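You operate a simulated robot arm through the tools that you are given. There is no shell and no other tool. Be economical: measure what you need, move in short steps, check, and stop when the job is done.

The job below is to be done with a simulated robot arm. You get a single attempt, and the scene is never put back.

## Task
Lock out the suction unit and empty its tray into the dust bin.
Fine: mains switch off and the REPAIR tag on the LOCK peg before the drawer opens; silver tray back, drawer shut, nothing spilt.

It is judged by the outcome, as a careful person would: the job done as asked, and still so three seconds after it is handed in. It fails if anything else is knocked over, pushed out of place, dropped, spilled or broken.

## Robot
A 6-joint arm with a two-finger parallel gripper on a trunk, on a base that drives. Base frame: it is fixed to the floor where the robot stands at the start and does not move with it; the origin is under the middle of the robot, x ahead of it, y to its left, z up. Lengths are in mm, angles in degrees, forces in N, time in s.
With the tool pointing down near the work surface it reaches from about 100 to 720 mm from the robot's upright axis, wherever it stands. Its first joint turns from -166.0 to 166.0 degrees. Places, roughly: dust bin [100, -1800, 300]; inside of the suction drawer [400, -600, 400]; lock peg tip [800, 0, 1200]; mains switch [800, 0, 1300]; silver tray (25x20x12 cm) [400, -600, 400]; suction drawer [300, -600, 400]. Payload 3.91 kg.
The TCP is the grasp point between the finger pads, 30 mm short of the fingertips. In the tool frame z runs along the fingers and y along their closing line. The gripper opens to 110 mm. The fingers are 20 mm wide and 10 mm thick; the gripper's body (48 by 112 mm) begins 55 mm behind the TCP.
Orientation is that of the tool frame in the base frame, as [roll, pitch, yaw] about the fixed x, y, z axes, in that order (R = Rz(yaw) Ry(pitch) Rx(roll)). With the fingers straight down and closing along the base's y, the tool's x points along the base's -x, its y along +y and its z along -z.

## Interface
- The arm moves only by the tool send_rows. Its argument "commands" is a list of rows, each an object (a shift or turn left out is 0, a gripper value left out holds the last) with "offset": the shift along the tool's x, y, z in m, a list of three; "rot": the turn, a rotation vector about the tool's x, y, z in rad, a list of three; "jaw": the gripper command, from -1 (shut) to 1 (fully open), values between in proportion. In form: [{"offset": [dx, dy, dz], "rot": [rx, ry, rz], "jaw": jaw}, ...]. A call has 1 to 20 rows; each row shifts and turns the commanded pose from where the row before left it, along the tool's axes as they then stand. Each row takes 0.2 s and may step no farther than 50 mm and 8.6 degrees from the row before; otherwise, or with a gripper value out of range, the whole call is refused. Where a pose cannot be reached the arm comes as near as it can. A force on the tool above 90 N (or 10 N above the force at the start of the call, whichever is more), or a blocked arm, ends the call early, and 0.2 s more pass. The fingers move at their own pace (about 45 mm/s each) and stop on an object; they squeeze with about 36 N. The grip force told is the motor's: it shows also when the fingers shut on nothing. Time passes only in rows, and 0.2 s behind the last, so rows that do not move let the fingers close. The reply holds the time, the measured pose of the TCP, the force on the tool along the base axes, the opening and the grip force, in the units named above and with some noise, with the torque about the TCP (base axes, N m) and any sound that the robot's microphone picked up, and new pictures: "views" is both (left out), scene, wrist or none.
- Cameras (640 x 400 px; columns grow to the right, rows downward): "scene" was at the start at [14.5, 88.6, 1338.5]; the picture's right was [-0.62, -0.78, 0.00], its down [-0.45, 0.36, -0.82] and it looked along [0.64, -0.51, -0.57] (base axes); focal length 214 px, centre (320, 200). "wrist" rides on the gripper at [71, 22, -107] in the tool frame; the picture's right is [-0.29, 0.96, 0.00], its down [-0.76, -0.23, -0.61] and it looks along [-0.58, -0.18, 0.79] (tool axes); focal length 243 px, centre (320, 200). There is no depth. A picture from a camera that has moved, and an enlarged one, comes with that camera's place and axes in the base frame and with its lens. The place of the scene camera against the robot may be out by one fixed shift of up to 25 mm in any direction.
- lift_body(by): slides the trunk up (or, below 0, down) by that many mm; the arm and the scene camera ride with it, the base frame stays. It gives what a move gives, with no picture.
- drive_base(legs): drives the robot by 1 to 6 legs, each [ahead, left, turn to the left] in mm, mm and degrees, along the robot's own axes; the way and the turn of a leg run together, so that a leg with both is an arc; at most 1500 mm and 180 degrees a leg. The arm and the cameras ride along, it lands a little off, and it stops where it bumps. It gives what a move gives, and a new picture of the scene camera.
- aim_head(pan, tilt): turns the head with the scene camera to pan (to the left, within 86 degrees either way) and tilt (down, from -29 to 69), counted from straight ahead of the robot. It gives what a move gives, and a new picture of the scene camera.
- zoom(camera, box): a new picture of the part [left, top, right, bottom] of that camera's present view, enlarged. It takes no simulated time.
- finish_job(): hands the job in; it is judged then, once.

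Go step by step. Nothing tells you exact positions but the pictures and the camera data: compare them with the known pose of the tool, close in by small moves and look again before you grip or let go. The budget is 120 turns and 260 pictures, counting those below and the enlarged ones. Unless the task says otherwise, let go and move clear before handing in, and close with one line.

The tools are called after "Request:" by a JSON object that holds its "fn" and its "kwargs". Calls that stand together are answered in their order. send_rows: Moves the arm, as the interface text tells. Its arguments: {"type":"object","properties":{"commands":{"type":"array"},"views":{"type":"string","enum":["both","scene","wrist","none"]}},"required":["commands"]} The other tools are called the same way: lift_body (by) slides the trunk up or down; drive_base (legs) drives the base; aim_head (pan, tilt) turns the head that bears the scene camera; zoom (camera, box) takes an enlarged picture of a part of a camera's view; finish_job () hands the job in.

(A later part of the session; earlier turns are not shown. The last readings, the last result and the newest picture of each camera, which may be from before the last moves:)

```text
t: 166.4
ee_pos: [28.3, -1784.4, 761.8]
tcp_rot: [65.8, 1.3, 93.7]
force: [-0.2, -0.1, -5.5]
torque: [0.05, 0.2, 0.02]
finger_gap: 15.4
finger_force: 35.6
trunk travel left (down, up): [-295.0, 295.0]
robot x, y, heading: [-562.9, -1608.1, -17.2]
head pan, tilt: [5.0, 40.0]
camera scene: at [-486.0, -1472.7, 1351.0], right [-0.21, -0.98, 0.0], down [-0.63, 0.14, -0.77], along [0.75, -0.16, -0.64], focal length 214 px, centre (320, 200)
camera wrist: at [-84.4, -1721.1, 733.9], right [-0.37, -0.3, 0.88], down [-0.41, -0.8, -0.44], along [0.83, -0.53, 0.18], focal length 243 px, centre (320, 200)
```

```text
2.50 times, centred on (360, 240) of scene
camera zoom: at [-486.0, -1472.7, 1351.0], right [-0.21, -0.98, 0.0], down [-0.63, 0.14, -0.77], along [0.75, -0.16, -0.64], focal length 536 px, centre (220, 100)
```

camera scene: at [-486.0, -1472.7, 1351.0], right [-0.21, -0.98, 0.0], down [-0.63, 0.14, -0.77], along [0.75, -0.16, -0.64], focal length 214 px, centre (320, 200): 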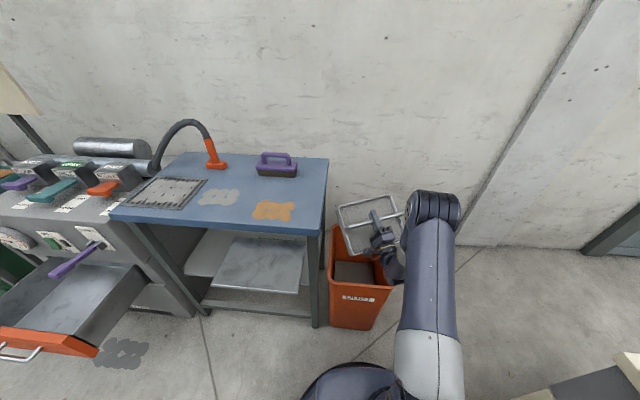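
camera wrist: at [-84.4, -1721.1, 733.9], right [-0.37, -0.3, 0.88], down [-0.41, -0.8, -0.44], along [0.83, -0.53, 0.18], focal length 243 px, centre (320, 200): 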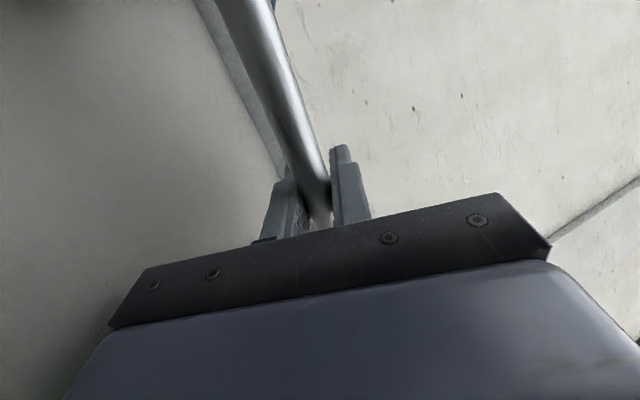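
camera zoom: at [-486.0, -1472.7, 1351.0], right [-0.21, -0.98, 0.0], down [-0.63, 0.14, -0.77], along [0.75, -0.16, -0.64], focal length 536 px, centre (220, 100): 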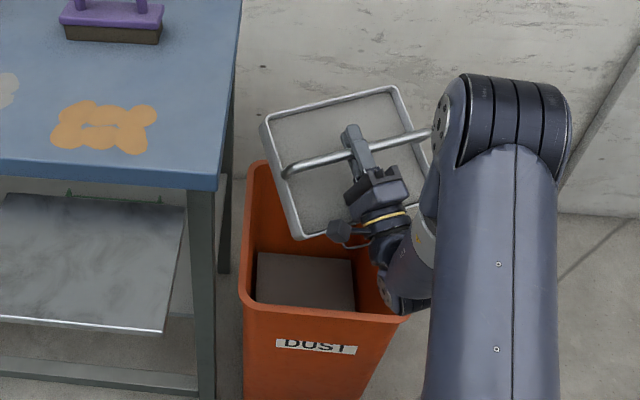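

The arm manages this; I keep going in the same way.

Request:
{"fn": "send_rows", "kwargs": {"commands": [{"offset": [0, 0.008, 0.002], "rot": [-0.1, 0, 0]}, {"offset": [0, 0.008, 0.002], "rot": [-0.1, 0, 0]}, {"offset": [0, 0.008, 0.003], "rot": [-0.1, 0, 0]}, {"offset": [0, 0.008, 0.003], "rot": [-0.1, 0, 0]}, {}], "views": "none"}}

Request:
{"fn": "zoom", "kwargs": {"camera": "scene", "box": [280, 160, 440, 320]}}

```text
t: 167.6
ee_pos: [49.4, -1794.0, 804.1]
tcp_rot: [43.2, 1.2, 93.7]
force: [-0.3, -0.5, -6.5]
torque: [0.03, 0.35, -0.01]
finger_gap: 15.5
finger_force: 36.3
out of reach, approached as far as the arm can: row 3, 4
trunk travel left (down, up): [-295.0, 295.0]
robot x, y, heading: [-563.3, -1609.0, -17.5]
head pan, tilt: [5.0, 40.0]
```

```text
2.50 times, centred on (360, 240) of scene
camera zoom: at [-485.9, -1472.7, 1351.0], right [-0.21, -0.98, 0.0], down [-0.63, 0.14, -0.77], along [0.75, -0.16, -0.64], focal length 536 px, centre (220, 100)
```

zoom: 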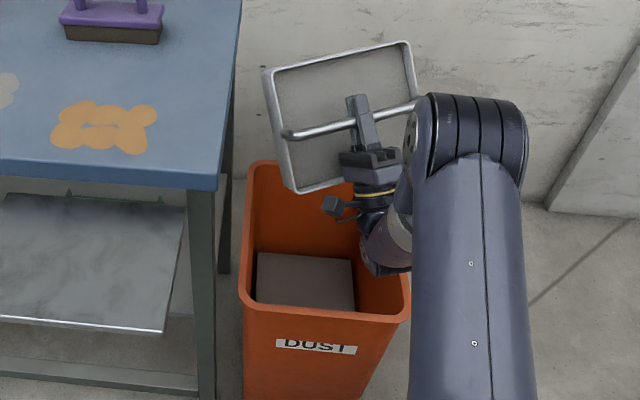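

The torque has risen to 0.35 N·m: the gripper now carries the rim with it. I continue the rotation.

Request:
{"fn": "send_rows", "kwargs": {"commands": [{"rot": [-0.1, 0, 0]}, {"rot": [-0.1, 0, 0]}, {"rot": [-0.1, 0, 0]}, {"rot": [-0.1, 0, 0]}, {}], "views": "wrist"}}

Request:
{"fn": "zoom", "kwargs": {"camera": "scene", "box": [280, 140, 440, 300]}}

```text
t: 168.8
ee_pos: [107.0, -1841.4, 821.0]
tcp_rot: [21.9, 4.9, 95.3]
force: [0.0, 0.2, -4.8]
torque: [0.08, 0.29, -0.02]
finger_gap: 15.6
finger_force: 36.2
out of reach, approached as far as the arm can: row 1, 2, 3, 4
trunk travel left (down, up): [-295.0, 295.0]
robot x, y, heading: [-561.5, -1605.8, -17.2]
head pan, tilt: [5.0, 40.0]
camera wrist: at [39.7, -1784.6, 722.1], right [-0.86, -0.34, 0.38], down [0.06, -0.81, -0.58], along [0.51, -0.48, 0.72], focal length 243 px, centre (320, 200)
```

wrist: 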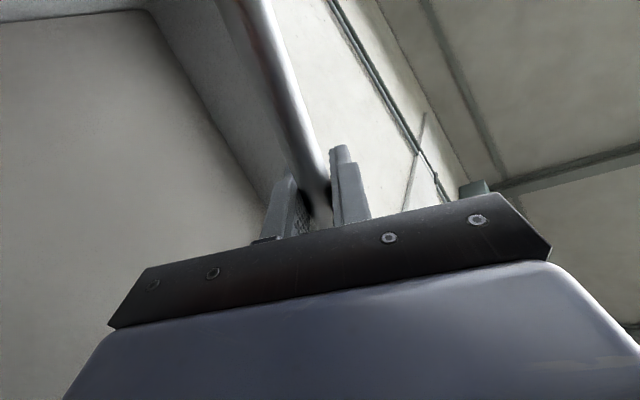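

```text
2.50 times, centred on (360, 220) of scene
camera zoom: at [-485.9, -1472.8, 1351.0], right [-0.21, -0.98, 0.0], down [-0.63, 0.14, -0.77], along [0.75, -0.16, -0.64], focal length 536 px, centre (220, 150)
```

zoom: 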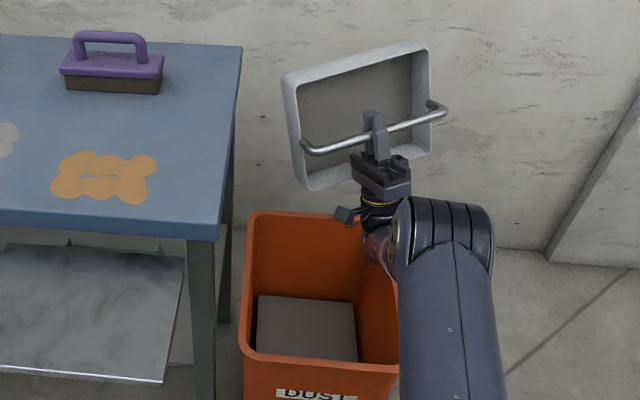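

The tray now stands nearly on edge and its inside looks deeper, with less weight. I look closely at the tray, the bin and the floor.

Request:
{"fn": "zoom", "kwargs": {"camera": "scene", "box": [335, 150, 405, 200]}}

Request:
{"fn": "zoom", "kwargs": {"camera": "scene", "box": [320, 200, 420, 330]}}

```text
8.00 times, centred on (370, 175) of scene
camera zoom: at [-485.9, -1472.8, 1351.0], right [-0.21, -0.98, 0.0], down [-0.63, 0.14, -0.77], along [0.75, -0.16, -0.64], focal length 1716 px, centre (-80, 400)
```

zoom: 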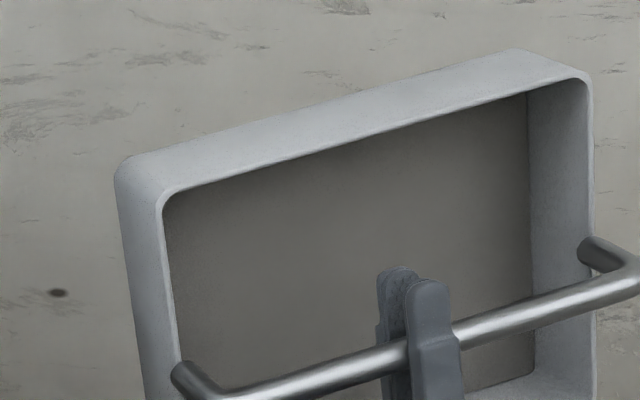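

```text
3.08 times, centred on (370, 265) of scene
camera zoom: at [-485.9, -1472.8, 1351.0], right [-0.21, -0.98, 0.0], down [-0.63, 0.14, -0.77], along [0.75, -0.16, -0.64], focal length 660 px, centre (166, 0)
```

zoom: 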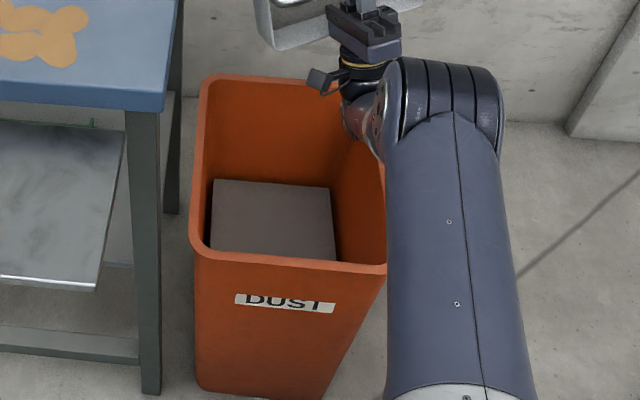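

Dust is draining: its surface has sunk in the tray. The tray has drifted toward the bin's back right, so I bring it back over the middle and wait.

Request:
{"fn": "send_rows", "kwargs": {"commands": [{"offset": [0.019, 0.013, -0.0035]}, {"offset": [0.019, 0.013, -0.0035]}, {}, {}, {}], "views": "wrist"}}

Request:
{"fn": "zoom", "kwargs": {"camera": "scene", "box": [280, 140, 440, 300]}}

```text
t: 170.0
ee_pos: [110.0, -1830.1, 822.8]
tcp_rot: [22.3, 5.1, 95.2]
force: [-0.6, -0.3, -4.1]
torque: [0.03, 0.3, 0.02]
finger_gap: 15.5
finger_force: 35.7
out of reach, approached as far as the arm can: row 1, 2
trunk travel left (down, up): [-295.0, 295.0]
robot x, y, heading: [-563.2, -1609.1, -17.2]
head pan, tilt: [5.0, 40.0]
camera wrist: at [42.4, -1773.5, 724.0], right [-0.86, -0.34, 0.39], down [0.06, -0.81, -0.58], along [0.51, -0.47, 0.72], focal length 243 px, centre (320, 200)
```

wrist: 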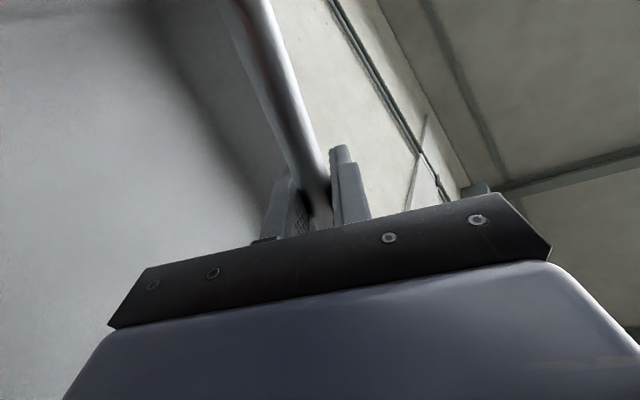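

```text
2.50 times, centred on (360, 220) of scene
camera zoom: at [-486.1, -1472.7, 1351.0], right [-0.21, -0.98, 0.0], down [-0.63, 0.14, -0.77], along [0.75, -0.16, -0.64], focal length 536 px, centre (220, 150)
```

zoom: 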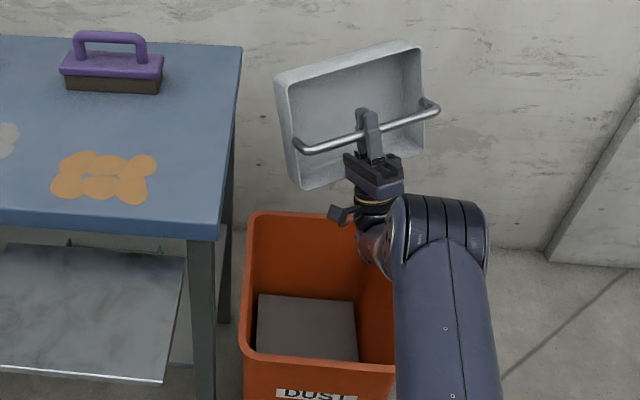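

The tray is now bare silver inside: it is empty. I rotate back, moving the tray to the bin's middle.

Request:
{"fn": "send_rows", "kwargs": {"commands": [{"offset": [0.0057, 0.0007, -0.0134], "rot": [0.11, 0, 0]}, {"offset": [0.0057, 0.0007, -0.0134], "rot": [0.11, 0, 0]}, {"offset": [0.0057, 0.0007, -0.0134], "rot": [0.11, 0, 0]}, {"offset": [0.0057, 0.0007, -0.0134], "rot": [0.11, 0, 0]}, {"offset": [0.0057, 0.0007, -0.0134], "rot": [0.11, 0, 0]}, {"offset": [0.0057, 0.0007, -0.0134], "rot": [0.11, 0, 0]}, {"offset": [0.0057, 0.0007, -0.0134], "rot": [0.11, 0, 0]}, {"rot": [0.11, 0, 0]}, {"rot": [0.11, 0, 0]}], "views": "both"}}

Request:
{"fn": "zoom", "kwargs": {"camera": "scene", "box": [280, 150, 440, 310]}}

```text
t: 172.0
ee_pos: [42.0, -1802.9, 751.8]
tcp_rot: [78.9, 4.9, 95.0]
force: [0.2, -0.1, -4.2]
torque: [0.11, 0.06, 0.01]
finger_gap: 15.6
finger_force: 35.6
trunk travel left (down, up): [-295.0, 295.0]
robot x, y, heading: [-564.2, -1608.5, -17.1]
head pan, tilt: [5.0, 40.0]
camera scene: at [-486.0, -1472.8, 1351.0], right [-0.21, -0.98, 0.0], down [-0.63, 0.14, -0.77], along [0.75, -0.16, -0.64], focal length 214 px, centre (320, 200)
camera wrist: at [-73.3, -1741.5, 746.4], right [-0.17, -0.22, 0.96], down [-0.48, -0.83, -0.28], along [0.86, -0.51, 0.03], focal length 243 px, centre (320, 200)
```

scene: 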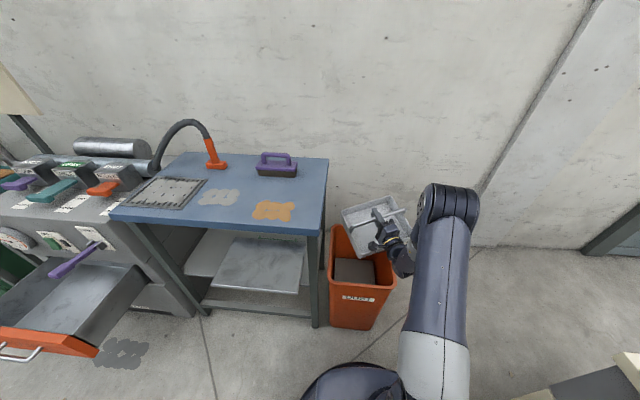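
wrist: 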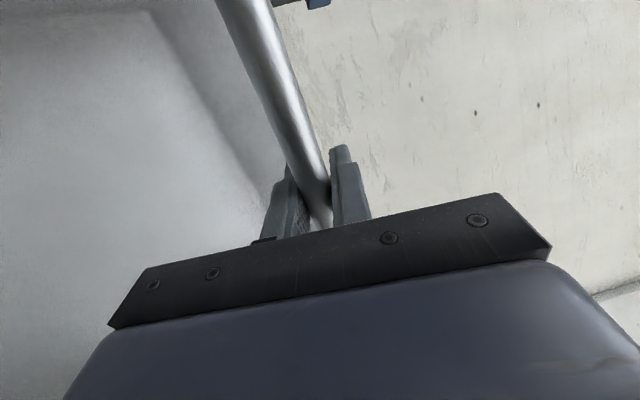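

```text
2.50 times, centred on (360, 230) of scene
camera zoom: at [-486.0, -1472.8, 1351.0], right [-0.21, -0.98, 0.0], down [-0.63, 0.14, -0.77], along [0.75, -0.16, -0.64], focal length 536 px, centre (220, 125)
```

zoom: 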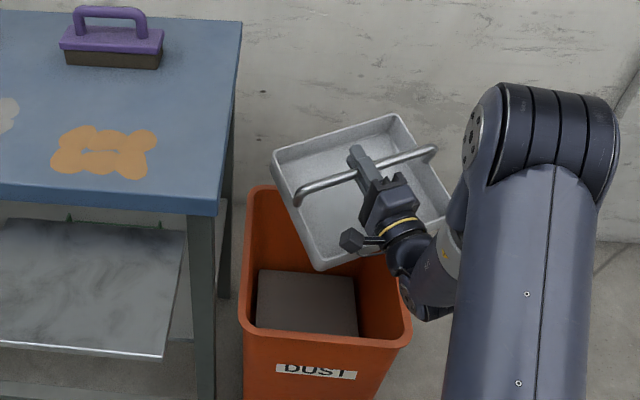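

The tray is empty and no dust shows around the bin. I rotate further back toward the carrying angle and watch how the tray hangs.

Request:
{"fn": "send_rows", "kwargs": {"commands": [{"rot": [0.1, 0.02, 0]}, {"rot": [0.1, 0.02, 0]}, {"rot": [0.1, 0.02, 0]}, {"rot": [0.1, 0, 0]}, {"rot": [0.1, 0, 0]}, {"rot": [0.1, 0, 0]}, {"rot": [0.1, 0, 0]}, {"rot": [0.1, 0, 0]}, {"rot": [0.1, 0, 0]}, {}], "views": "both"}}

Request:
{"fn": "zoom", "kwargs": {"camera": "scene", "box": [280, 150, 440, 310]}}

```text
t: 174.2
ee_pos: [42.9, -1802.0, 753.7]
tcp_rot: [130.7, 5.1, 98.7]
force: [0.1, -0.9, -4.0]
torque: [0.06, -0.16, 0.03]
finger_gap: 15.3
finger_force: 36.2
trunk travel left (down, up): [-295.0, 295.0]
robot x, y, heading: [-565.4, -1610.3, -17.7]
head pan, tilt: [5.0, 40.0]
camera scene: at [-486.2, -1472.7, 1351.0], right [-0.21, -0.98, 0.0], down [-0.63, 0.14, -0.77], along [0.75, -0.16, -0.64], focal length 214 px, centre (320, 200)
camera wrist: at [-36.4, -1734.7, 831.8], right [0.65, -0.13, 0.75], down [-0.49, -0.82, 0.29], along [0.58, -0.56, -0.6], focal length 243 px, centre (320, 200)
```

scene: 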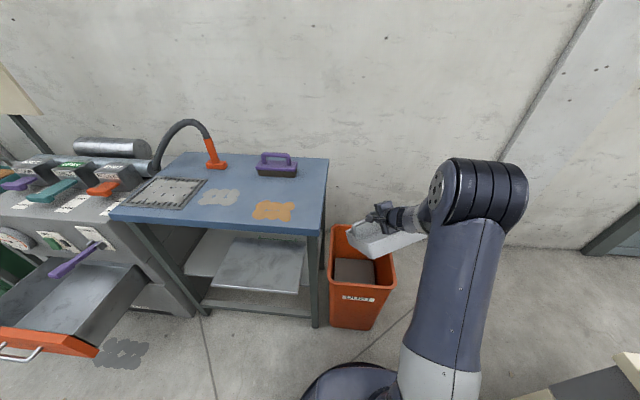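
wrist: 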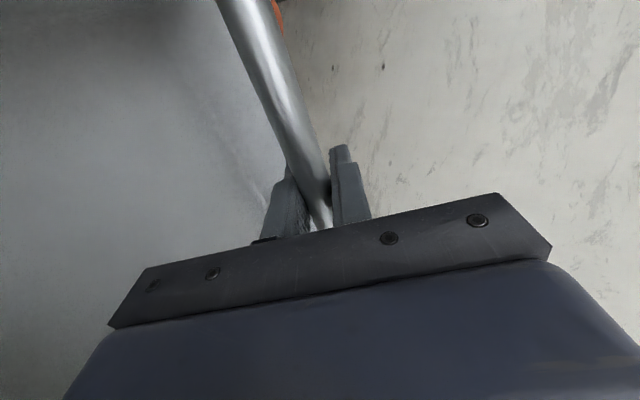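

```text
2.50 times, centred on (360, 230) of scene
camera zoom: at [-486.2, -1472.7, 1351.0], right [-0.21, -0.98, 0.0], down [-0.63, 0.14, -0.77], along [0.75, -0.16, -0.64], focal length 536 px, centre (220, 125)
```

zoom: 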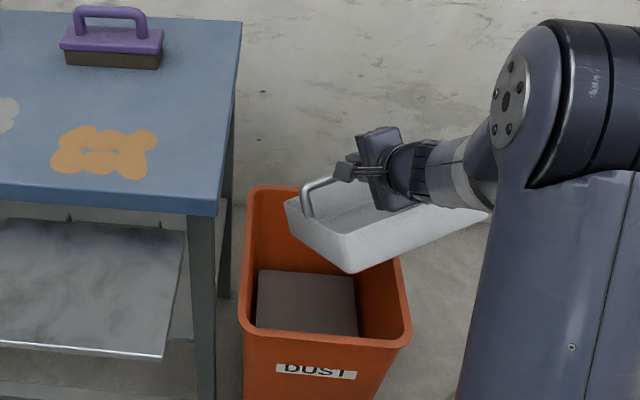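

The tray settles at about −25° by slipping. I overshoot the tool past vertical and come back, so that the tray ends nearly level.

Request:
{"fn": "send_rows", "kwargs": {"commands": [{"rot": [0.1, 0, 0]}, {"rot": [0.1, 0, 0]}, {"rot": [0.1, 0.02, 0]}, {"rot": [0.1, 0.02, 0]}, {"rot": [0.1, 0.02, 0]}, {"rot": [0.1, 0.02, 0]}, {"rot": [0.1, 0, 0]}, {"rot": [0.1, 0, 0]}, {"rot": [0.1, 0, 0]}, {}], "views": "both"}}

Request:
{"fn": "zoom", "kwargs": {"camera": "scene", "box": [280, 150, 440, 310]}}

```text
t: 176.4
ee_pos: [42.6, -1801.4, 752.9]
tcp_rot: [-177.6, 0.9, 100.6]
force: [-0.1, -0.2, -4.2]
torque: [0.05, -0.22, 0.01]
finger_gap: 15.5
finger_force: 36.2
trunk travel left (down, up): [-295.0, 295.0]
robot x, y, heading: [-561.5, -1608.3, -17.4]
head pan, tilt: [5.0, 40.0]
camera scene: at [-486.1, -1472.7, 1351.0], right [-0.21, -0.98, 0.0], down [-0.63, 0.14, -0.77], along [0.75, -0.16, -0.64], focal length 214 px, centre (320, 200)
camera wrist: at [54.1, -1725.7, 856.9], right [0.99, -0.11, -0.04], down [-0.06, -0.77, 0.63], along [-0.1, -0.62, -0.78], focal length 243 px, centre (320, 200)
```

scene: 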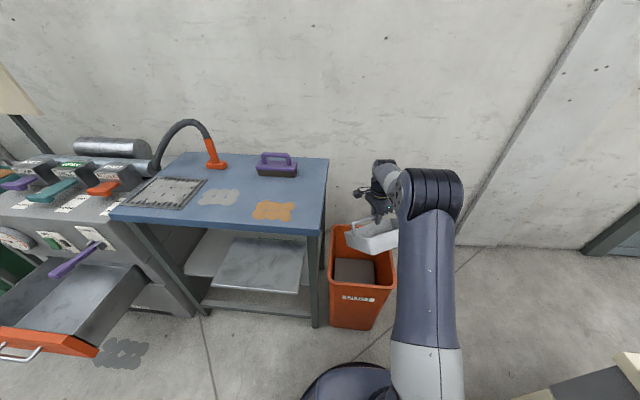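
wrist: 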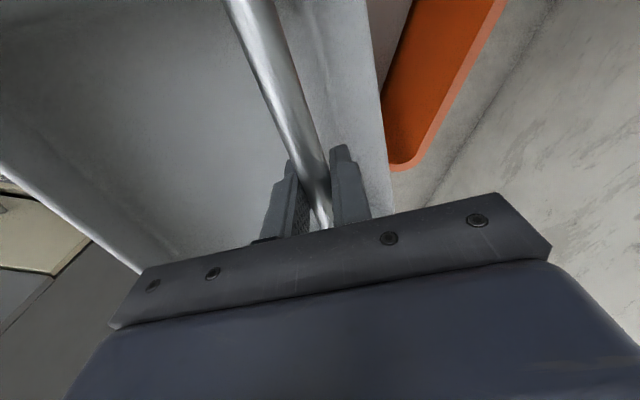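

```text
2.50 times, centred on (360, 230) of scene
camera zoom: at [-486.1, -1472.7, 1351.0], right [-0.21, -0.98, 0.0], down [-0.63, 0.14, -0.77], along [0.75, -0.16, -0.64], focal length 536 px, centre (220, 125)
```

zoom: 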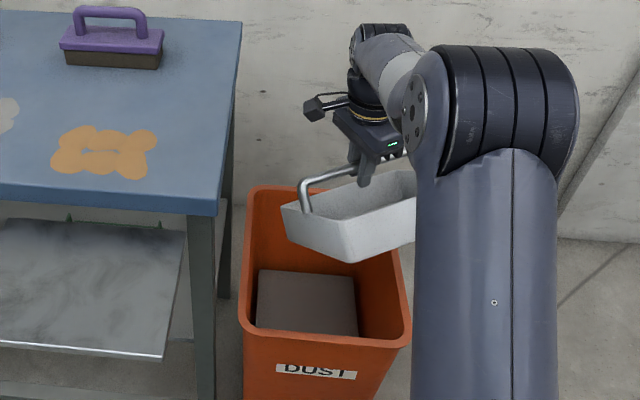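

Vertical is reachable now. I overshoot about 23° more and then return to 17°, which should leave the tray about level.

Request:
{"fn": "send_rows", "kwargs": {"commands": [{"rot": [0.1, 0, 0]}, {"rot": [0.1, 0, 0]}, {"rot": [0.1, 0, 0]}, {"rot": [0.1, 0, 0]}, {}, {"rot": [-0.1, 0, 0]}, {"rot": [-0.1, 0, 0]}, {"rot": [-0.1, 0, 0]}, {"rot": [-0.1, 0, 0]}, {"rot": [-0.1, 0, 0]}, {"rot": [-0.1, 0, 0]}, {}], "views": "wrist"}}

Request:
{"fn": "zoom", "kwargs": {"camera": "scene", "box": [280, 150, 440, 310]}}

```text
t: 179.0
ee_pos: [43.9, -1802.2, 752.4]
tcp_rot: [170.8, 1.0, 100.6]
force: [-0.5, 0.1, -4.2]
torque: [0.07, 0.0, 0.02]
finger_gap: 15.3
finger_force: 36.0
trunk travel left (down, up): [-295.0, 295.0]
robot x, y, heading: [-560.5, -1609.4, -17.3]
head pan, tilt: [5.0, 40.0]
camera wrist: at [32.5, -1729.7, 859.9], right [0.98, -0.11, 0.16], down [-0.18, -0.8, 0.58], along [0.06, -0.59, -0.8], focal length 243 px, centre (320, 200)
```

wrist: 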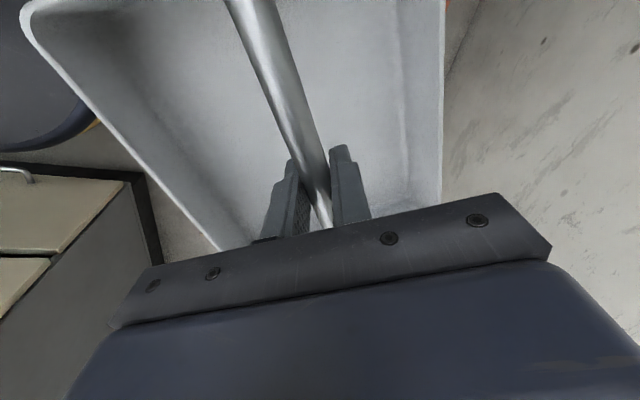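

```text
2.50 times, centred on (360, 230) of scene
camera zoom: at [-486.2, -1472.7, 1351.0], right [-0.21, -0.98, 0.0], down [-0.63, 0.14, -0.77], along [0.75, -0.16, -0.64], focal length 536 px, centre (220, 125)
```

zoom: 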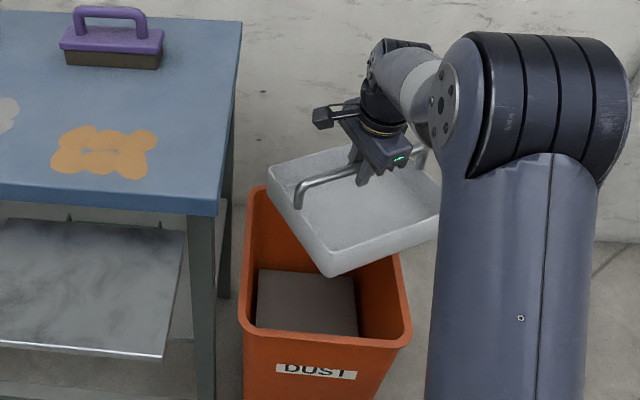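

Zero torque: the tray hangs level again. I restore the heading, then drive back to the unit.

Request:
{"fn": "send_rows", "kwargs": {"commands": [{"rot": [0, -0.0196, 0.121]}, {"rot": [0, -0.0196, 0.121]}, {"rot": [0, -0.0196, 0.121]}, {"rot": [0, -0.0196, 0.121]}, {}], "views": "none"}}

Request:
{"fn": "drive_base", "kwargs": {"legs": [[-480, 0, 0], [0, 1240, 0]]}}

```text
t: 180.2
ee_pos: [42.9, -1802.5, 752.6]
tcp_rot: [170.4, 0.9, 72.5]
force: [0.6, 0.0, -4.5]
torque: [0.02, -0.01, -0.02]
finger_gap: 15.5
finger_force: 36.4
trunk travel left (down, up): [-295.0, 295.0]
robot x, y, heading: [-564.3, -1612.3, -17.2]
head pan, tilt: [5.0, 40.0]
```

```text
t: 188.8
ee_pos: [-49.6, -486.8, 752.8]
tcp_rot: [170.4, 0.8, 72.3]
force: [-1.2, 0.4, -4.0]
torque: [0.03, -0.03, 0.01]
finger_gap: 15.5
finger_force: 35.7
trunk travel left (down, up): [-295.0, 295.0]
robot x, y, heading: [-658.1, -298.3, -17.7]
head pan, tilt: [5.0, 40.0]
camera scene: at [-577.9, -156.7, 1351.0], right [-0.22, -0.98, 0.0], down [-0.63, 0.14, -0.77], along [0.75, -0.16, -0.64], focal length 214 px, centre (320, 200)
```

scene: 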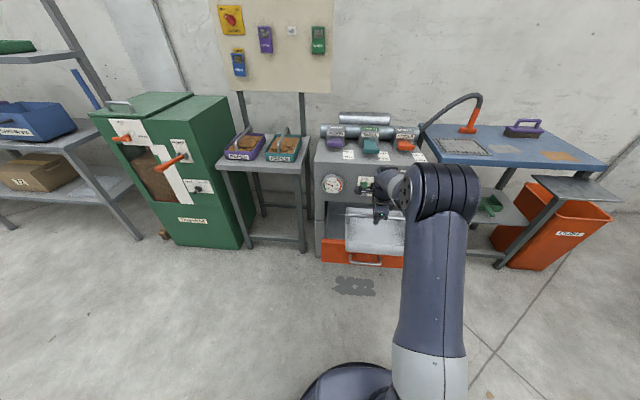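

The tray is in front of the unit. I drive forward so that it hangs over the drawer.

Request:
{"fn": "drive_base", "kwargs": {"legs": [[172, 12, 0]]}}

Request:
{"fn": "zoom", "kwargs": {"camera": "scene", "box": [260, 180, 440, 320]}}

Request:
{"fn": "zoom", "kwargs": {"camera": "wrist", "box": [0, 0, 640, 400]}}

```text
t: 190.3
ee_pos: [118.5, -528.0, 752.7]
tcp_rot: [170.5, 0.9, 72.3]
force: [-0.2, -0.2, -3.6]
torque: [0.03, 0.03, -0.02]
finger_gap: 15.5
finger_force: 35.6
trunk travel left (down, up): [-295.0, 295.0]
robot x, y, heading: [-485.6, -331.8, -17.3]
head pan, tilt: [5.0, 40.0]
camera scene: at [-410.1, -196.8, 1351.0], right [-0.22, -0.98, 0.0], down [-0.63, 0.14, -0.77], along [0.75, -0.17, -0.64], focal length 214 px, centre (320, 200)
```

scene: 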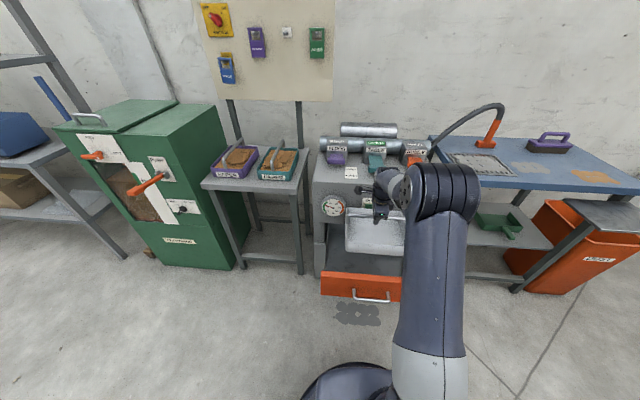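

```text
2.86 times, centred on (350, 250) of scene
camera zoom: at [-410.1, -196.8, 1351.0], right [-0.22, -0.98, 0.0], down [-0.63, 0.14, -0.77], along [0.75, -0.17, -0.64], focal length 613 px, centre (234, 57)
```

zoom: 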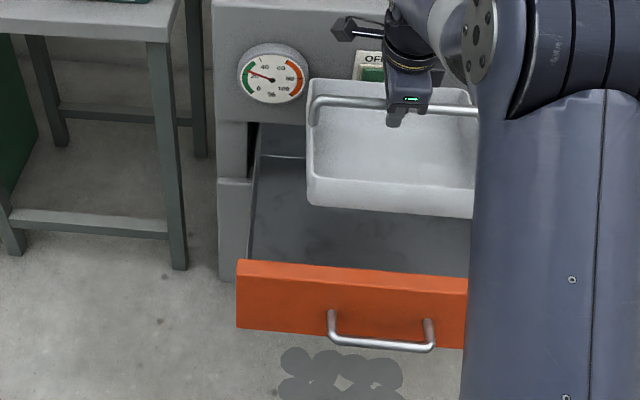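

```text
1.00 times, centred on (320, 200) of wrist (not enlarged: the box is as wide or as high as the picture)
camera zoom: at [142.0, -460.2, 859.8], right [0.81, -0.56, 0.16], down [-0.54, -0.62, 0.57], along [-0.22, -0.55, -0.8], focal length 243 px, centre (320, 200)
```

zoom: 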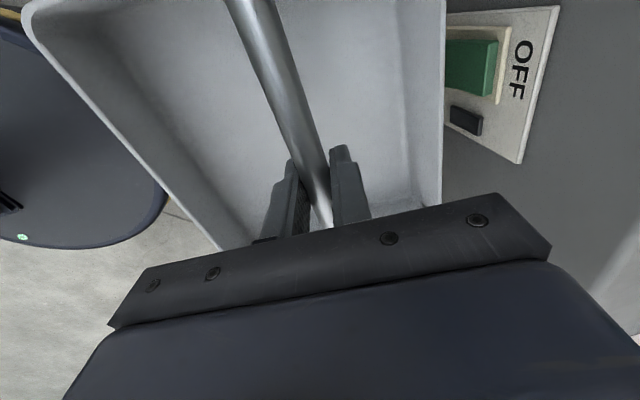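

It lines up within a few mm of the original place. I lower the tray 190 mm and check.

Request:
{"fn": "send_rows", "kwargs": {"commands": [{"offset": [0, -0.0033, 0.0197]}, {"offset": [0, -0.0033, 0.0197]}, {"offset": [0, -0.0033, 0.0197]}, {"offset": [0, -0.0033, 0.0197]}, {"offset": [0, -0.0033, 0.0197]}, {"offset": [0, -0.0033, 0.0197]}, {"offset": [0, -0.0033, 0.0197]}, {"offset": [0, -0.0033, 0.0197]}, {"offset": [0, -0.0033, 0.0197]}, {}], "views": "both"}}

Request:
{"fn": "zoom", "kwargs": {"camera": "scene", "box": [260, 180, 440, 320]}}

```text
t: 192.5
ee_pos: [117.2, -532.0, 572.9]
tcp_rot: [170.5, 0.9, 72.3]
force: [0.5, 0.4, -4.8]
torque: [0.03, 0.01, -0.02]
finger_gap: 15.4
finger_force: 35.4
trunk travel left (down, up): [-295.0, 295.0]
robot x, y, heading: [-490.2, -333.3, -17.4]
head pan, tilt: [5.0, 40.0]
camera scene: at [-409.9, -196.9, 1351.0], right [-0.22, -0.98, 0.0], down [-0.63, 0.14, -0.77], along [0.75, -0.17, -0.64], focal length 214 px, centre (320, 200)
camera wrist: at [141.5, -463.3, 679.4], right [0.81, -0.56, 0.16], down [-0.54, -0.62, 0.57], along [-0.22, -0.55, -0.8], focal length 243 px, centre (320, 200)
```

scene: 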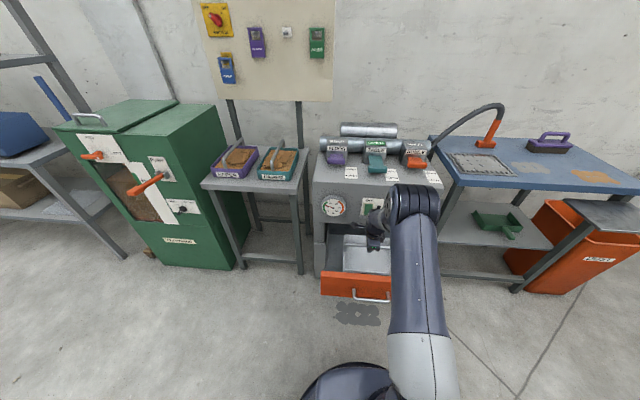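
wrist: 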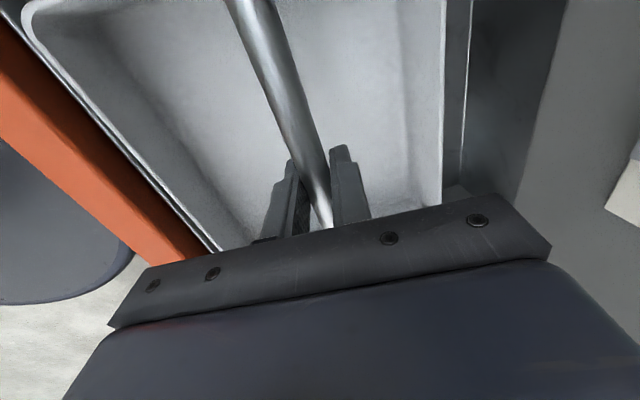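

```text
2.86 times, centred on (350, 250) of scene
camera zoom: at [-409.9, -196.9, 1351.0], right [-0.22, -0.98, 0.0], down [-0.63, 0.14, -0.77], along [0.75, -0.17, -0.64], focal length 613 px, centre (234, 57)
```

zoom: 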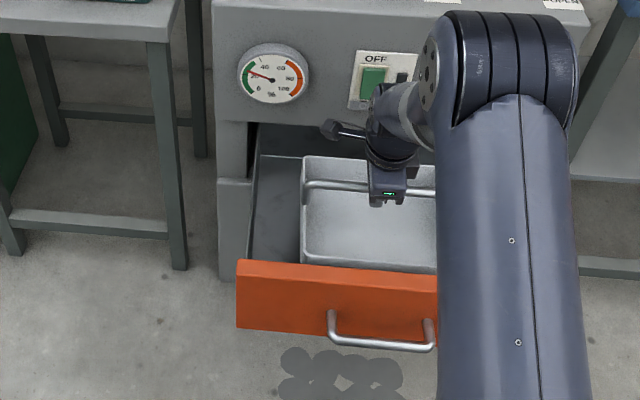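

Request:
{"fn": "send_rows", "kwargs": {"commands": [{"offset": [0.005, 0.005, 0]}, {"offset": [0, -0.0033, 0.0197]}, {"offset": [0, -0.0033, 0.0197]}, {"offset": [0, -0.0033, 0.0197]}, {"offset": [0, -0.0025, 0.0148]}, {"offset": [0, -0.0016, 0.0099]}, {}], "views": "wrist"}}

```text
t: 194.1
ee_pos: [125.6, -529.4, 492.8]
tcp_rot: [169.8, 0.9, 72.3]
force: [3.5, 3.6, 25.0]
torque: [-0.18, 0.06, 0.09]
finger_gap: 15.6
finger_force: 36.3
trunk travel left (down, up): [-295.0, 295.0]
robot x, y, heading: [-490.8, -336.6, -17.6]
head pan, tilt: [5.0, 40.0]
camera wrist: at [148.9, -460.8, 599.6], right [0.81, -0.56, 0.17], down [-0.55, -0.61, 0.57], along [-0.21, -0.56, -0.8], focal length 243 px, centre (320, 200)
```

wrist: 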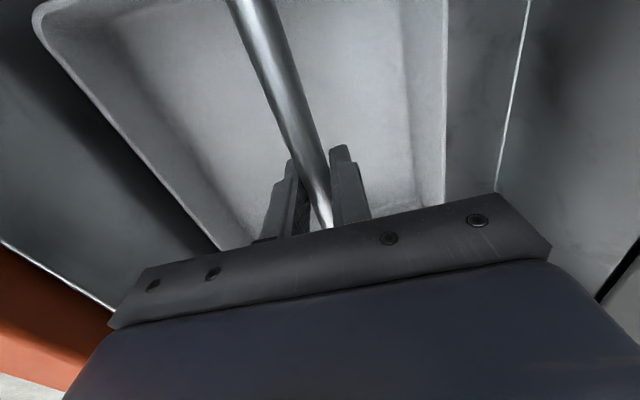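

There is contact 18 mm higher than before, probably because the bar slid toward the fingertips while pouring. I check from the scene camera that the tray sits flat.

Request:
{"fn": "zoom", "kwargs": {"camera": "scene", "box": [290, 220, 410, 310]}}

Request:
{"fn": "zoom", "kwargs": {"camera": "wrist", "box": [180, 40, 460, 230]}}

```text
4.44 times, centred on (350, 265) of scene
camera zoom: at [-411.9, -195.9, 1351.5], right [-0.22, -0.98, 0.0], down [-0.63, 0.14, -0.77], along [0.75, -0.17, -0.64], focal length 953 px, centre (187, -89)
```

zoom: 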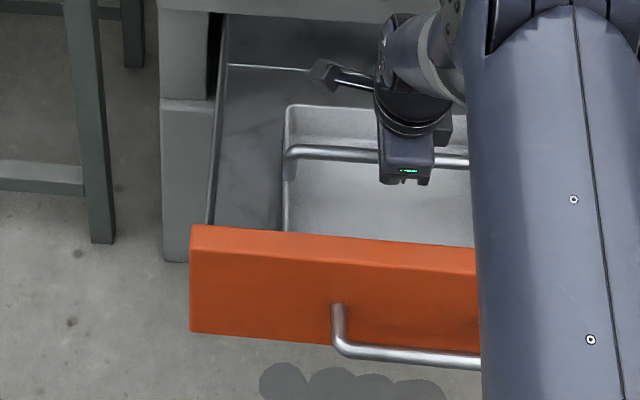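

```text
2.11 times, centred on (320, 135) of wrist
camera zoom: at [148.9, -460.8, 599.6], right [0.81, -0.56, 0.17], down [-0.55, -0.61, 0.57], along [-0.21, -0.56, -0.8], focal length 511 px, centre (320, 337)
```

zoom: 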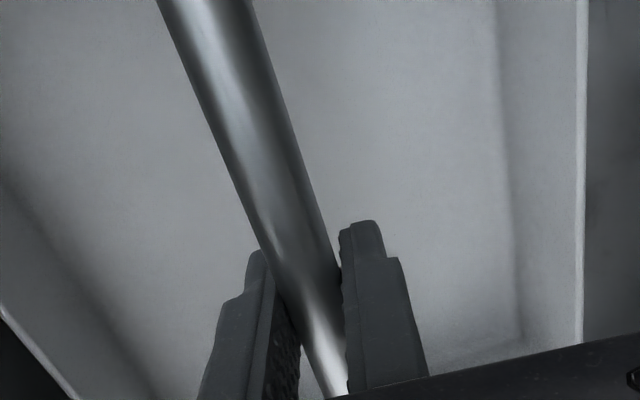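

It sits flat. I ease the pressure, open and withdraw straight up.

Request:
{"fn": "send_rows", "kwargs": {"commands": [{"offset": [0, 0.0003, -0.002]}, {"jaw": -0.6}, {"jaw": -0.2}, {}, {"offset": [0, 0.0016, -0.0099]}, {"offset": [0, 0.0033, -0.0197]}, {"offset": [0, 0.005, -0.03]}, {"offset": [0, 0.005, -0.03]}, {"offset": [0, 0.005, -0.03]}, {"offset": [0, 0.005, -0.03]}]}}

Request:
{"fn": "zoom", "kwargs": {"camera": "scene", "box": [290, 220, 410, 310]}}

```text
t: 196.3
ee_pos: [123.9, -527.6, 643.7]
tcp_rot: [170.5, 0.9, 72.3]
force: [0.8, 0.3, -0.8]
torque: [-0.03, -0.02, -0.05]
finger_gap: 43.8
finger_force: 0.0
trunk travel left (down, up): [-295.0, 295.0]
robot x, y, heading: [-488.7, -329.7, -17.5]
head pan, tilt: [5.0, 40.0]
camera scene: at [-410.0, -196.8, 1351.0], right [-0.22, -0.98, 0.0], down [-0.63, 0.14, -0.77], along [0.75, -0.17, -0.64], focal length 214 px, centre (320, 200)
camera wrist: at [147.6, -458.9, 750.1], right [0.81, -0.56, 0.16], down [-0.54, -0.62, 0.57], along [-0.22, -0.55, -0.8], focal length 243 px, centre (320, 200)
```

scene: 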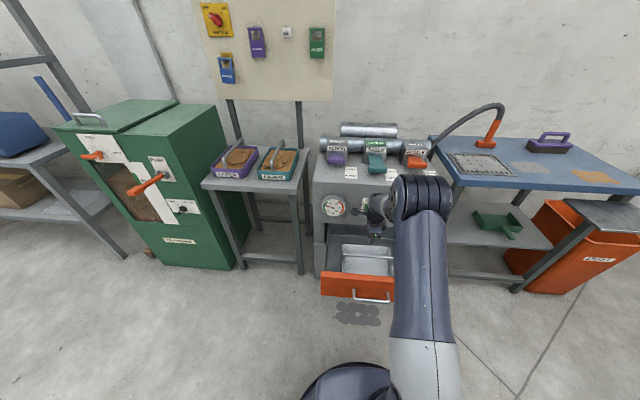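
wrist: 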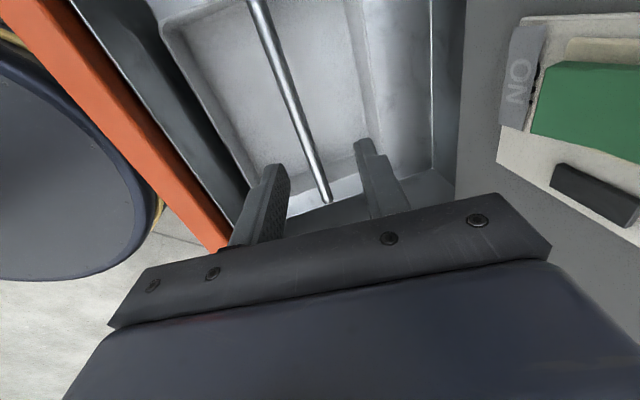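

```text
4.44 times, centred on (350, 265) of scene
camera zoom: at [-410.0, -196.8, 1351.0], right [-0.22, -0.98, 0.0], down [-0.63, 0.14, -0.77], along [0.75, -0.17, -0.64], focal length 953 px, centre (187, -89)
```

zoom: 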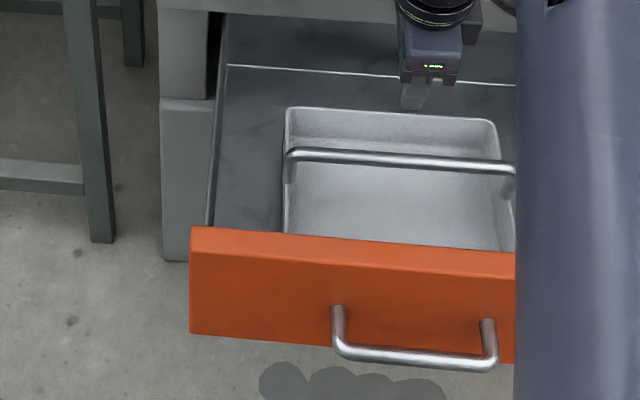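

The tray is back in place, empty. Now I prepare to close the drawer: back off, pitch the tool up as before and come to the drawer handle.

Request:
{"fn": "drive_base", "kwargs": {"legs": [[-110, 0, 0]]}}

Request:
{"fn": "send_rows", "kwargs": {"commands": [{"offset": [0, -0.01, -0.02]}, {"offset": [0, -0.01, -0.02]}, {"offset": [0, -0.0099, -0.015], "rot": [-0.1, 0, 0]}, {"offset": [0, -0.0099, -0.015], "rot": [-0.1, 0, 0]}, {"offset": [0, -0.0099, -0.015], "rot": [-0.1, 0, 0]}, {"offset": [0, -0.0099, -0.015], "rot": [-0.1, 0, 0]}, {"offset": [0, -0.0099, -0.015], "rot": [-0.1, 0, 0]}, {"offset": [0, -0.0099, -0.015], "rot": [-0.1, 0, 0]}, {"offset": [0, -0.0099, -0.015], "rot": [-0.1, 0, 0]}, {"offset": [0, -0.0099, -0.015], "rot": [-0.1, 0, 0]}, {"offset": [0, -0.0099, -0.015], "rot": [-0.09, 0, 0]}], "views": "wrist"}}

```text
t: 197.5
ee_pos: [18.9, -494.5, 642.8]
tcp_rot: [170.4, 1.0, 72.2]
force: [-0.5, -0.1, -0.3]
torque: [0.01, 0.0, -0.01]
finger_gap: 44.0
finger_force: 0.0
trunk travel left (down, up): [-295.0, 295.0]
robot x, y, heading: [-591.8, -303.5, -17.9]
head pan, tilt: [5.0, 40.0]
camera scene: at [-514.8, -163.9, 1351.0], right [-0.22, -0.98, 0.0], down [-0.63, 0.14, -0.77], along [0.75, -0.17, -0.64], focal length 214 px, centre (320, 200)
```

scene: 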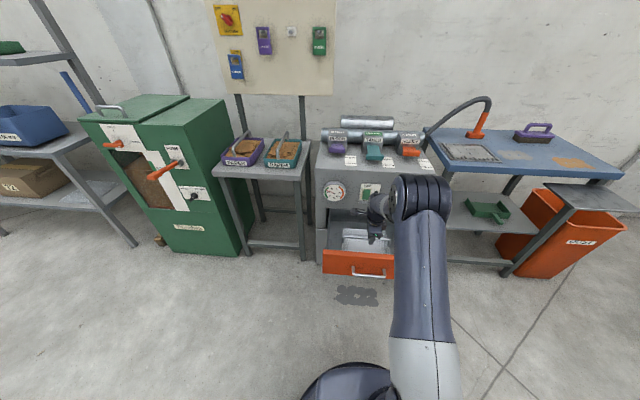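

```text
t: 199.9
ee_pos: [-136.4, -446.2, 741.3]
tcp_rot: [119.3, 0.9, 72.2]
force: [-0.1, 0.3, 1.0]
torque: [0.01, 0.01, 0.0]
finger_gap: 43.8
finger_force: 0.0
out of reach, approached as far as the arm can: row 7
trunk travel left (down, up): [-295.0, 295.0]
robot x, y, heading: [-593.0, -298.4, -17.5]
head pan, tilt: [5.0, 40.0]
camera wrist: at [-194.8, -352.6, 810.3], right [0.36, -0.41, 0.84], down [-0.84, -0.53, 0.11], along [0.4, -0.75, -0.53], focal length 243 px, centre (320, 200)
```

wrist: 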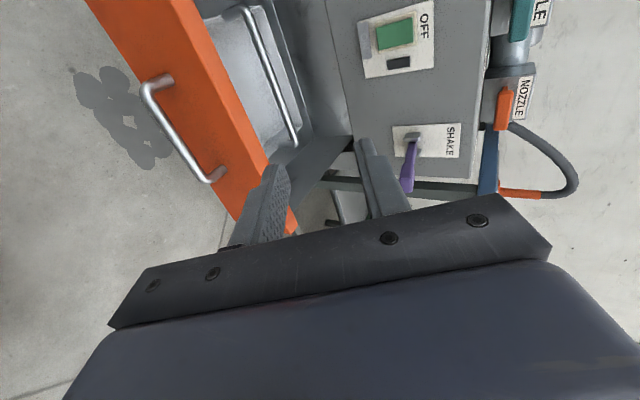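

Request:
{"fn": "send_rows", "kwargs": {"commands": [{"offset": [0.0046, -0.0355, 0.0135]}, {"offset": [0.0046, -0.0355, 0.0135]}, {"offset": [0.0046, -0.0355, 0.0135]}, {"offset": [0.0046, -0.0355, 0.0135]}, {"offset": [0.0046, -0.0355, 0.0135]}, {"offset": [0.0046, -0.0355, 0.0135]}, {}], "views": "wrist"}}

```text
t: 201.5
ee_pos: [-161.6, -411.4, 515.1]
tcp_rot: [119.5, 0.9, 72.4]
force: [0.2, -0.9, -0.2]
torque: [0.02, -0.04, 0.04]
finger_gap: 44.0
finger_force: 0.0
trunk travel left (down, up): [-295.0, 295.0]
robot x, y, heading: [-593.0, -299.5, -17.5]
head pan, tilt: [5.0, 40.0]
camera wrist: at [-219.7, -318.2, 583.3], right [0.36, -0.41, 0.84], down [-0.84, -0.53, 0.11], along [0.4, -0.75, -0.53], focal length 243 px, centre (320, 200)
```

wrist: 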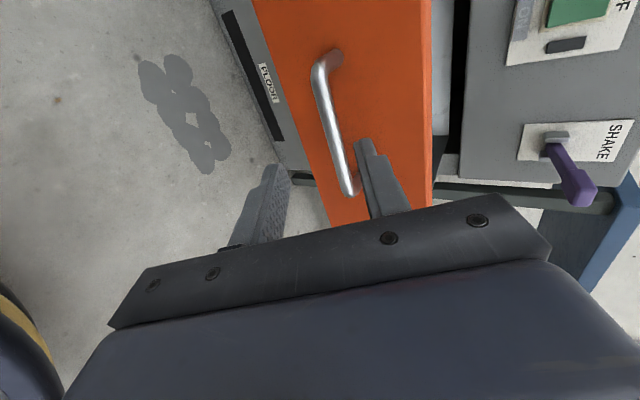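

Request:
{"fn": "send_rows", "kwargs": {"commands": [{"offset": [0, 0.011, 0.02]}, {"offset": [0, 0, 0.03]}, {"offset": [0, 0, 0.02]}, {}], "views": "wrist"}}

```text
t: 202.5
ee_pos: [-98.0, -433.2, 491.8]
tcp_rot: [119.3, 0.9, 72.3]
force: [0.2, -0.5, 0.5]
torque: [0.01, 0.0, 0.02]
finger_gap: 43.7
finger_force: 0.0
trunk travel left (down, up): [-295.0, 295.0]
robot x, y, heading: [-590.0, -299.4, -17.3]
head pan, tilt: [5.0, 40.0]
camera wrist: at [-155.8, -339.4, 559.0], right [0.36, -0.41, 0.84], down [-0.84, -0.53, 0.11], along [0.4, -0.75, -0.53], focal length 243 px, centre (320, 200)
```

wrist: 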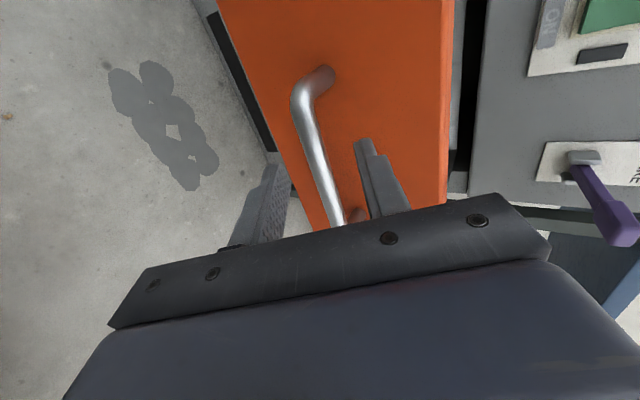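

Request:
{"fn": "send_rows", "kwargs": {"commands": [{"offset": [0.008, 0, 0.02]}, {"offset": [0, 0, 0.018]}, {"jaw": -0.6}, {"jaw": -1}, {}, {}], "views": "wrist"}}

```text
t: 203.9
ee_pos: [-64.4, -435.9, 466.9]
tcp_rot: [120.1, 0.8, 72.3]
force: [-1.1, 2.2, -39.6]
torque: [0.99, 0.24, -0.18]
finger_gap: 15.5
finger_force: 45.0
trunk travel left (down, up): [-295.0, 295.0]
robot x, y, heading: [-592.2, -296.4, -17.5]
head pan, tilt: [5.0, 40.0]
camera wrist: at [-122.1, -341.5, 537.4], right [0.37, -0.41, 0.83], down [-0.84, -0.53, 0.12], along [0.39, -0.74, -0.54], focal length 243 px, centre (320, 200)
```

wrist: 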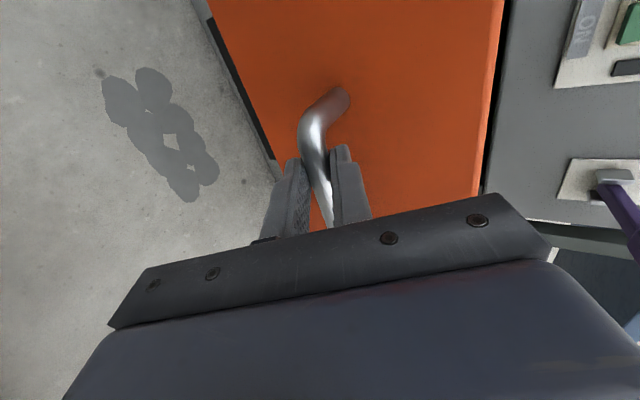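

The handle is gripped. I relieve the load and push the drawer in.

Request:
{"fn": "send_rows", "kwargs": {"commands": [{"offset": [0, -0.005, 0]}, {"offset": [-0.0005, 0.0097, 0.0175]}, {"offset": [-0.0005, 0.0097, 0.0175]}, {"offset": [-0.0005, 0.0097, 0.0175]}, {"offset": [-0.0005, 0.0097, 0.0175]}, {"offset": [-0.0005, 0.0097, 0.0175]}, {"offset": [-0.0005, 0.0097, 0.0175]}], "views": "scene"}}

```text
t: 205.5
ee_pos: [49.0, -473.9, 466.8]
tcp_rot: [119.3, 1.0, 72.4]
force: [7.6, 20.0, -0.2]
torque: [0.88, -0.34, -0.3]
finger_gap: 15.7
finger_force: 44.9
trunk travel left (down, up): [-295.0, 295.0]
robot x, y, heading: [-592.6, -301.3, -17.7]
head pan, tilt: [5.0, 40.0]
camera scene: at [-514.7, -162.8, 1351.0], right [-0.22, -0.98, 0.0], down [-0.63, 0.14, -0.77], along [0.75, -0.17, -0.64], focal length 214 px, centre (320, 200)
```

scene: 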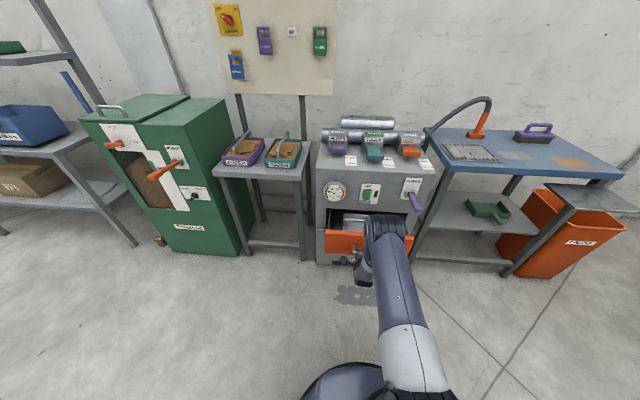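

It goes in smoothly. I continue.

Request:
{"fn": "send_rows", "kwargs": {"commands": [{"offset": [0.0015, 0.0097, 0.0175]}, {"offset": [0.0005, 0.0097, 0.0175]}, {"offset": [0.0003, 0.0097, 0.0175]}, {"offset": [0.0003, 0.0097, 0.0175]}, {"offset": [0.0003, 0.0097, 0.0175]}, {"offset": [0.0003, 0.0097, 0.0175]}, {"offset": [0.0003, 0.0073, 0.0131]}], "views": "scene"}}

```text
t: 207.1
ee_pos: [177.0, -513.7, 467.7]
tcp_rot: [119.3, 0.8, 72.2]
force: [3.3, 4.9, 9.6]
torque: [0.64, -0.43, -0.47]
finger_gap: 15.7
finger_force: 45.0
trunk travel left (down, up): [-295.0, 295.0]
robot x, y, heading: [-590.9, -298.3, -17.6]
head pan, tilt: [5.0, 40.0]
camera scene: at [-515.8, -163.5, 1351.0], right [-0.22, -0.98, 0.0], down [-0.63, 0.14, -0.77], along [0.75, -0.17, -0.64], focal length 214 px, centre (320, 200)
```

scene: 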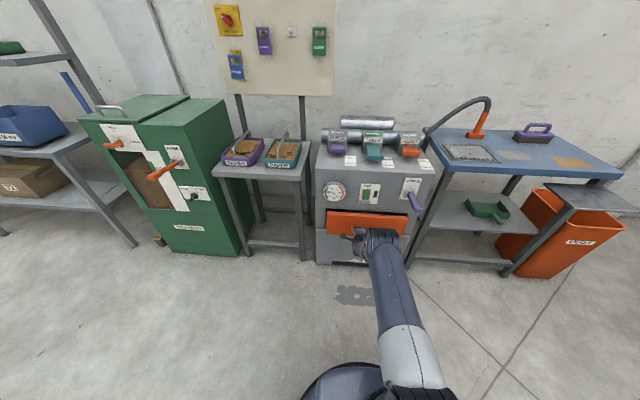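

Request:
{"fn": "send_rows", "kwargs": {"commands": [{"offset": [0, 0.0049, 0.0087]}, {"offset": [0, 0.0049, 0.0087]}, {"offset": [0, 0.0024, 0.0044]}, {"offset": [0, 0.0024, 0.0044]}, {}], "views": "both"}}

```text
t: 208.3
ee_pos: [201.6, -521.0, 463.5]
tcp_rot: [119.7, 0.8, 72.1]
force: [-38.4, 5.3, 12.8]
torque: [0.76, -0.11, -0.54]
finger_gap: 15.8
finger_force: 44.5
trunk travel left (down, up): [-295.0, 295.0]
robot x, y, heading: [-591.0, -298.0, -17.9]
head pan, tilt: [5.0, 40.0]
camera scene: at [-518.0, -163.3, 1351.0], right [-0.22, -0.98, 0.0], down [-0.63, 0.14, -0.77], along [0.75, -0.17, -0.64], focal length 214 px, centre (320, 200)
camera wrist: at [144.7, -427.6, 533.4], right [0.37, -0.41, 0.84], down [-0.84, -0.53, 0.11], along [0.39, -0.75, -0.54], focal length 243 px, centre (320, 200)
```

scene: 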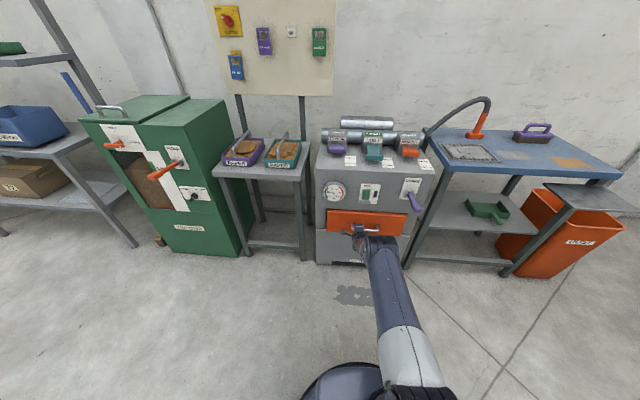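
wrist: 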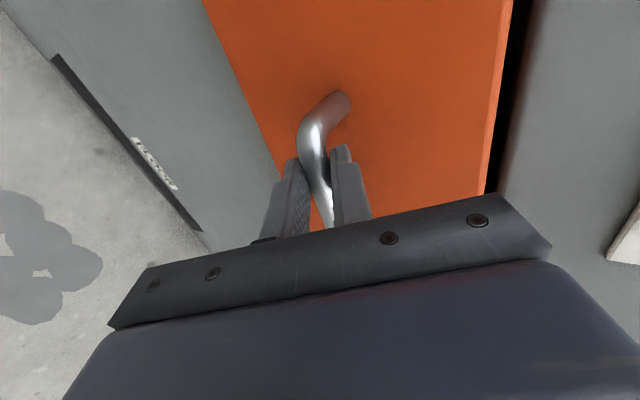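

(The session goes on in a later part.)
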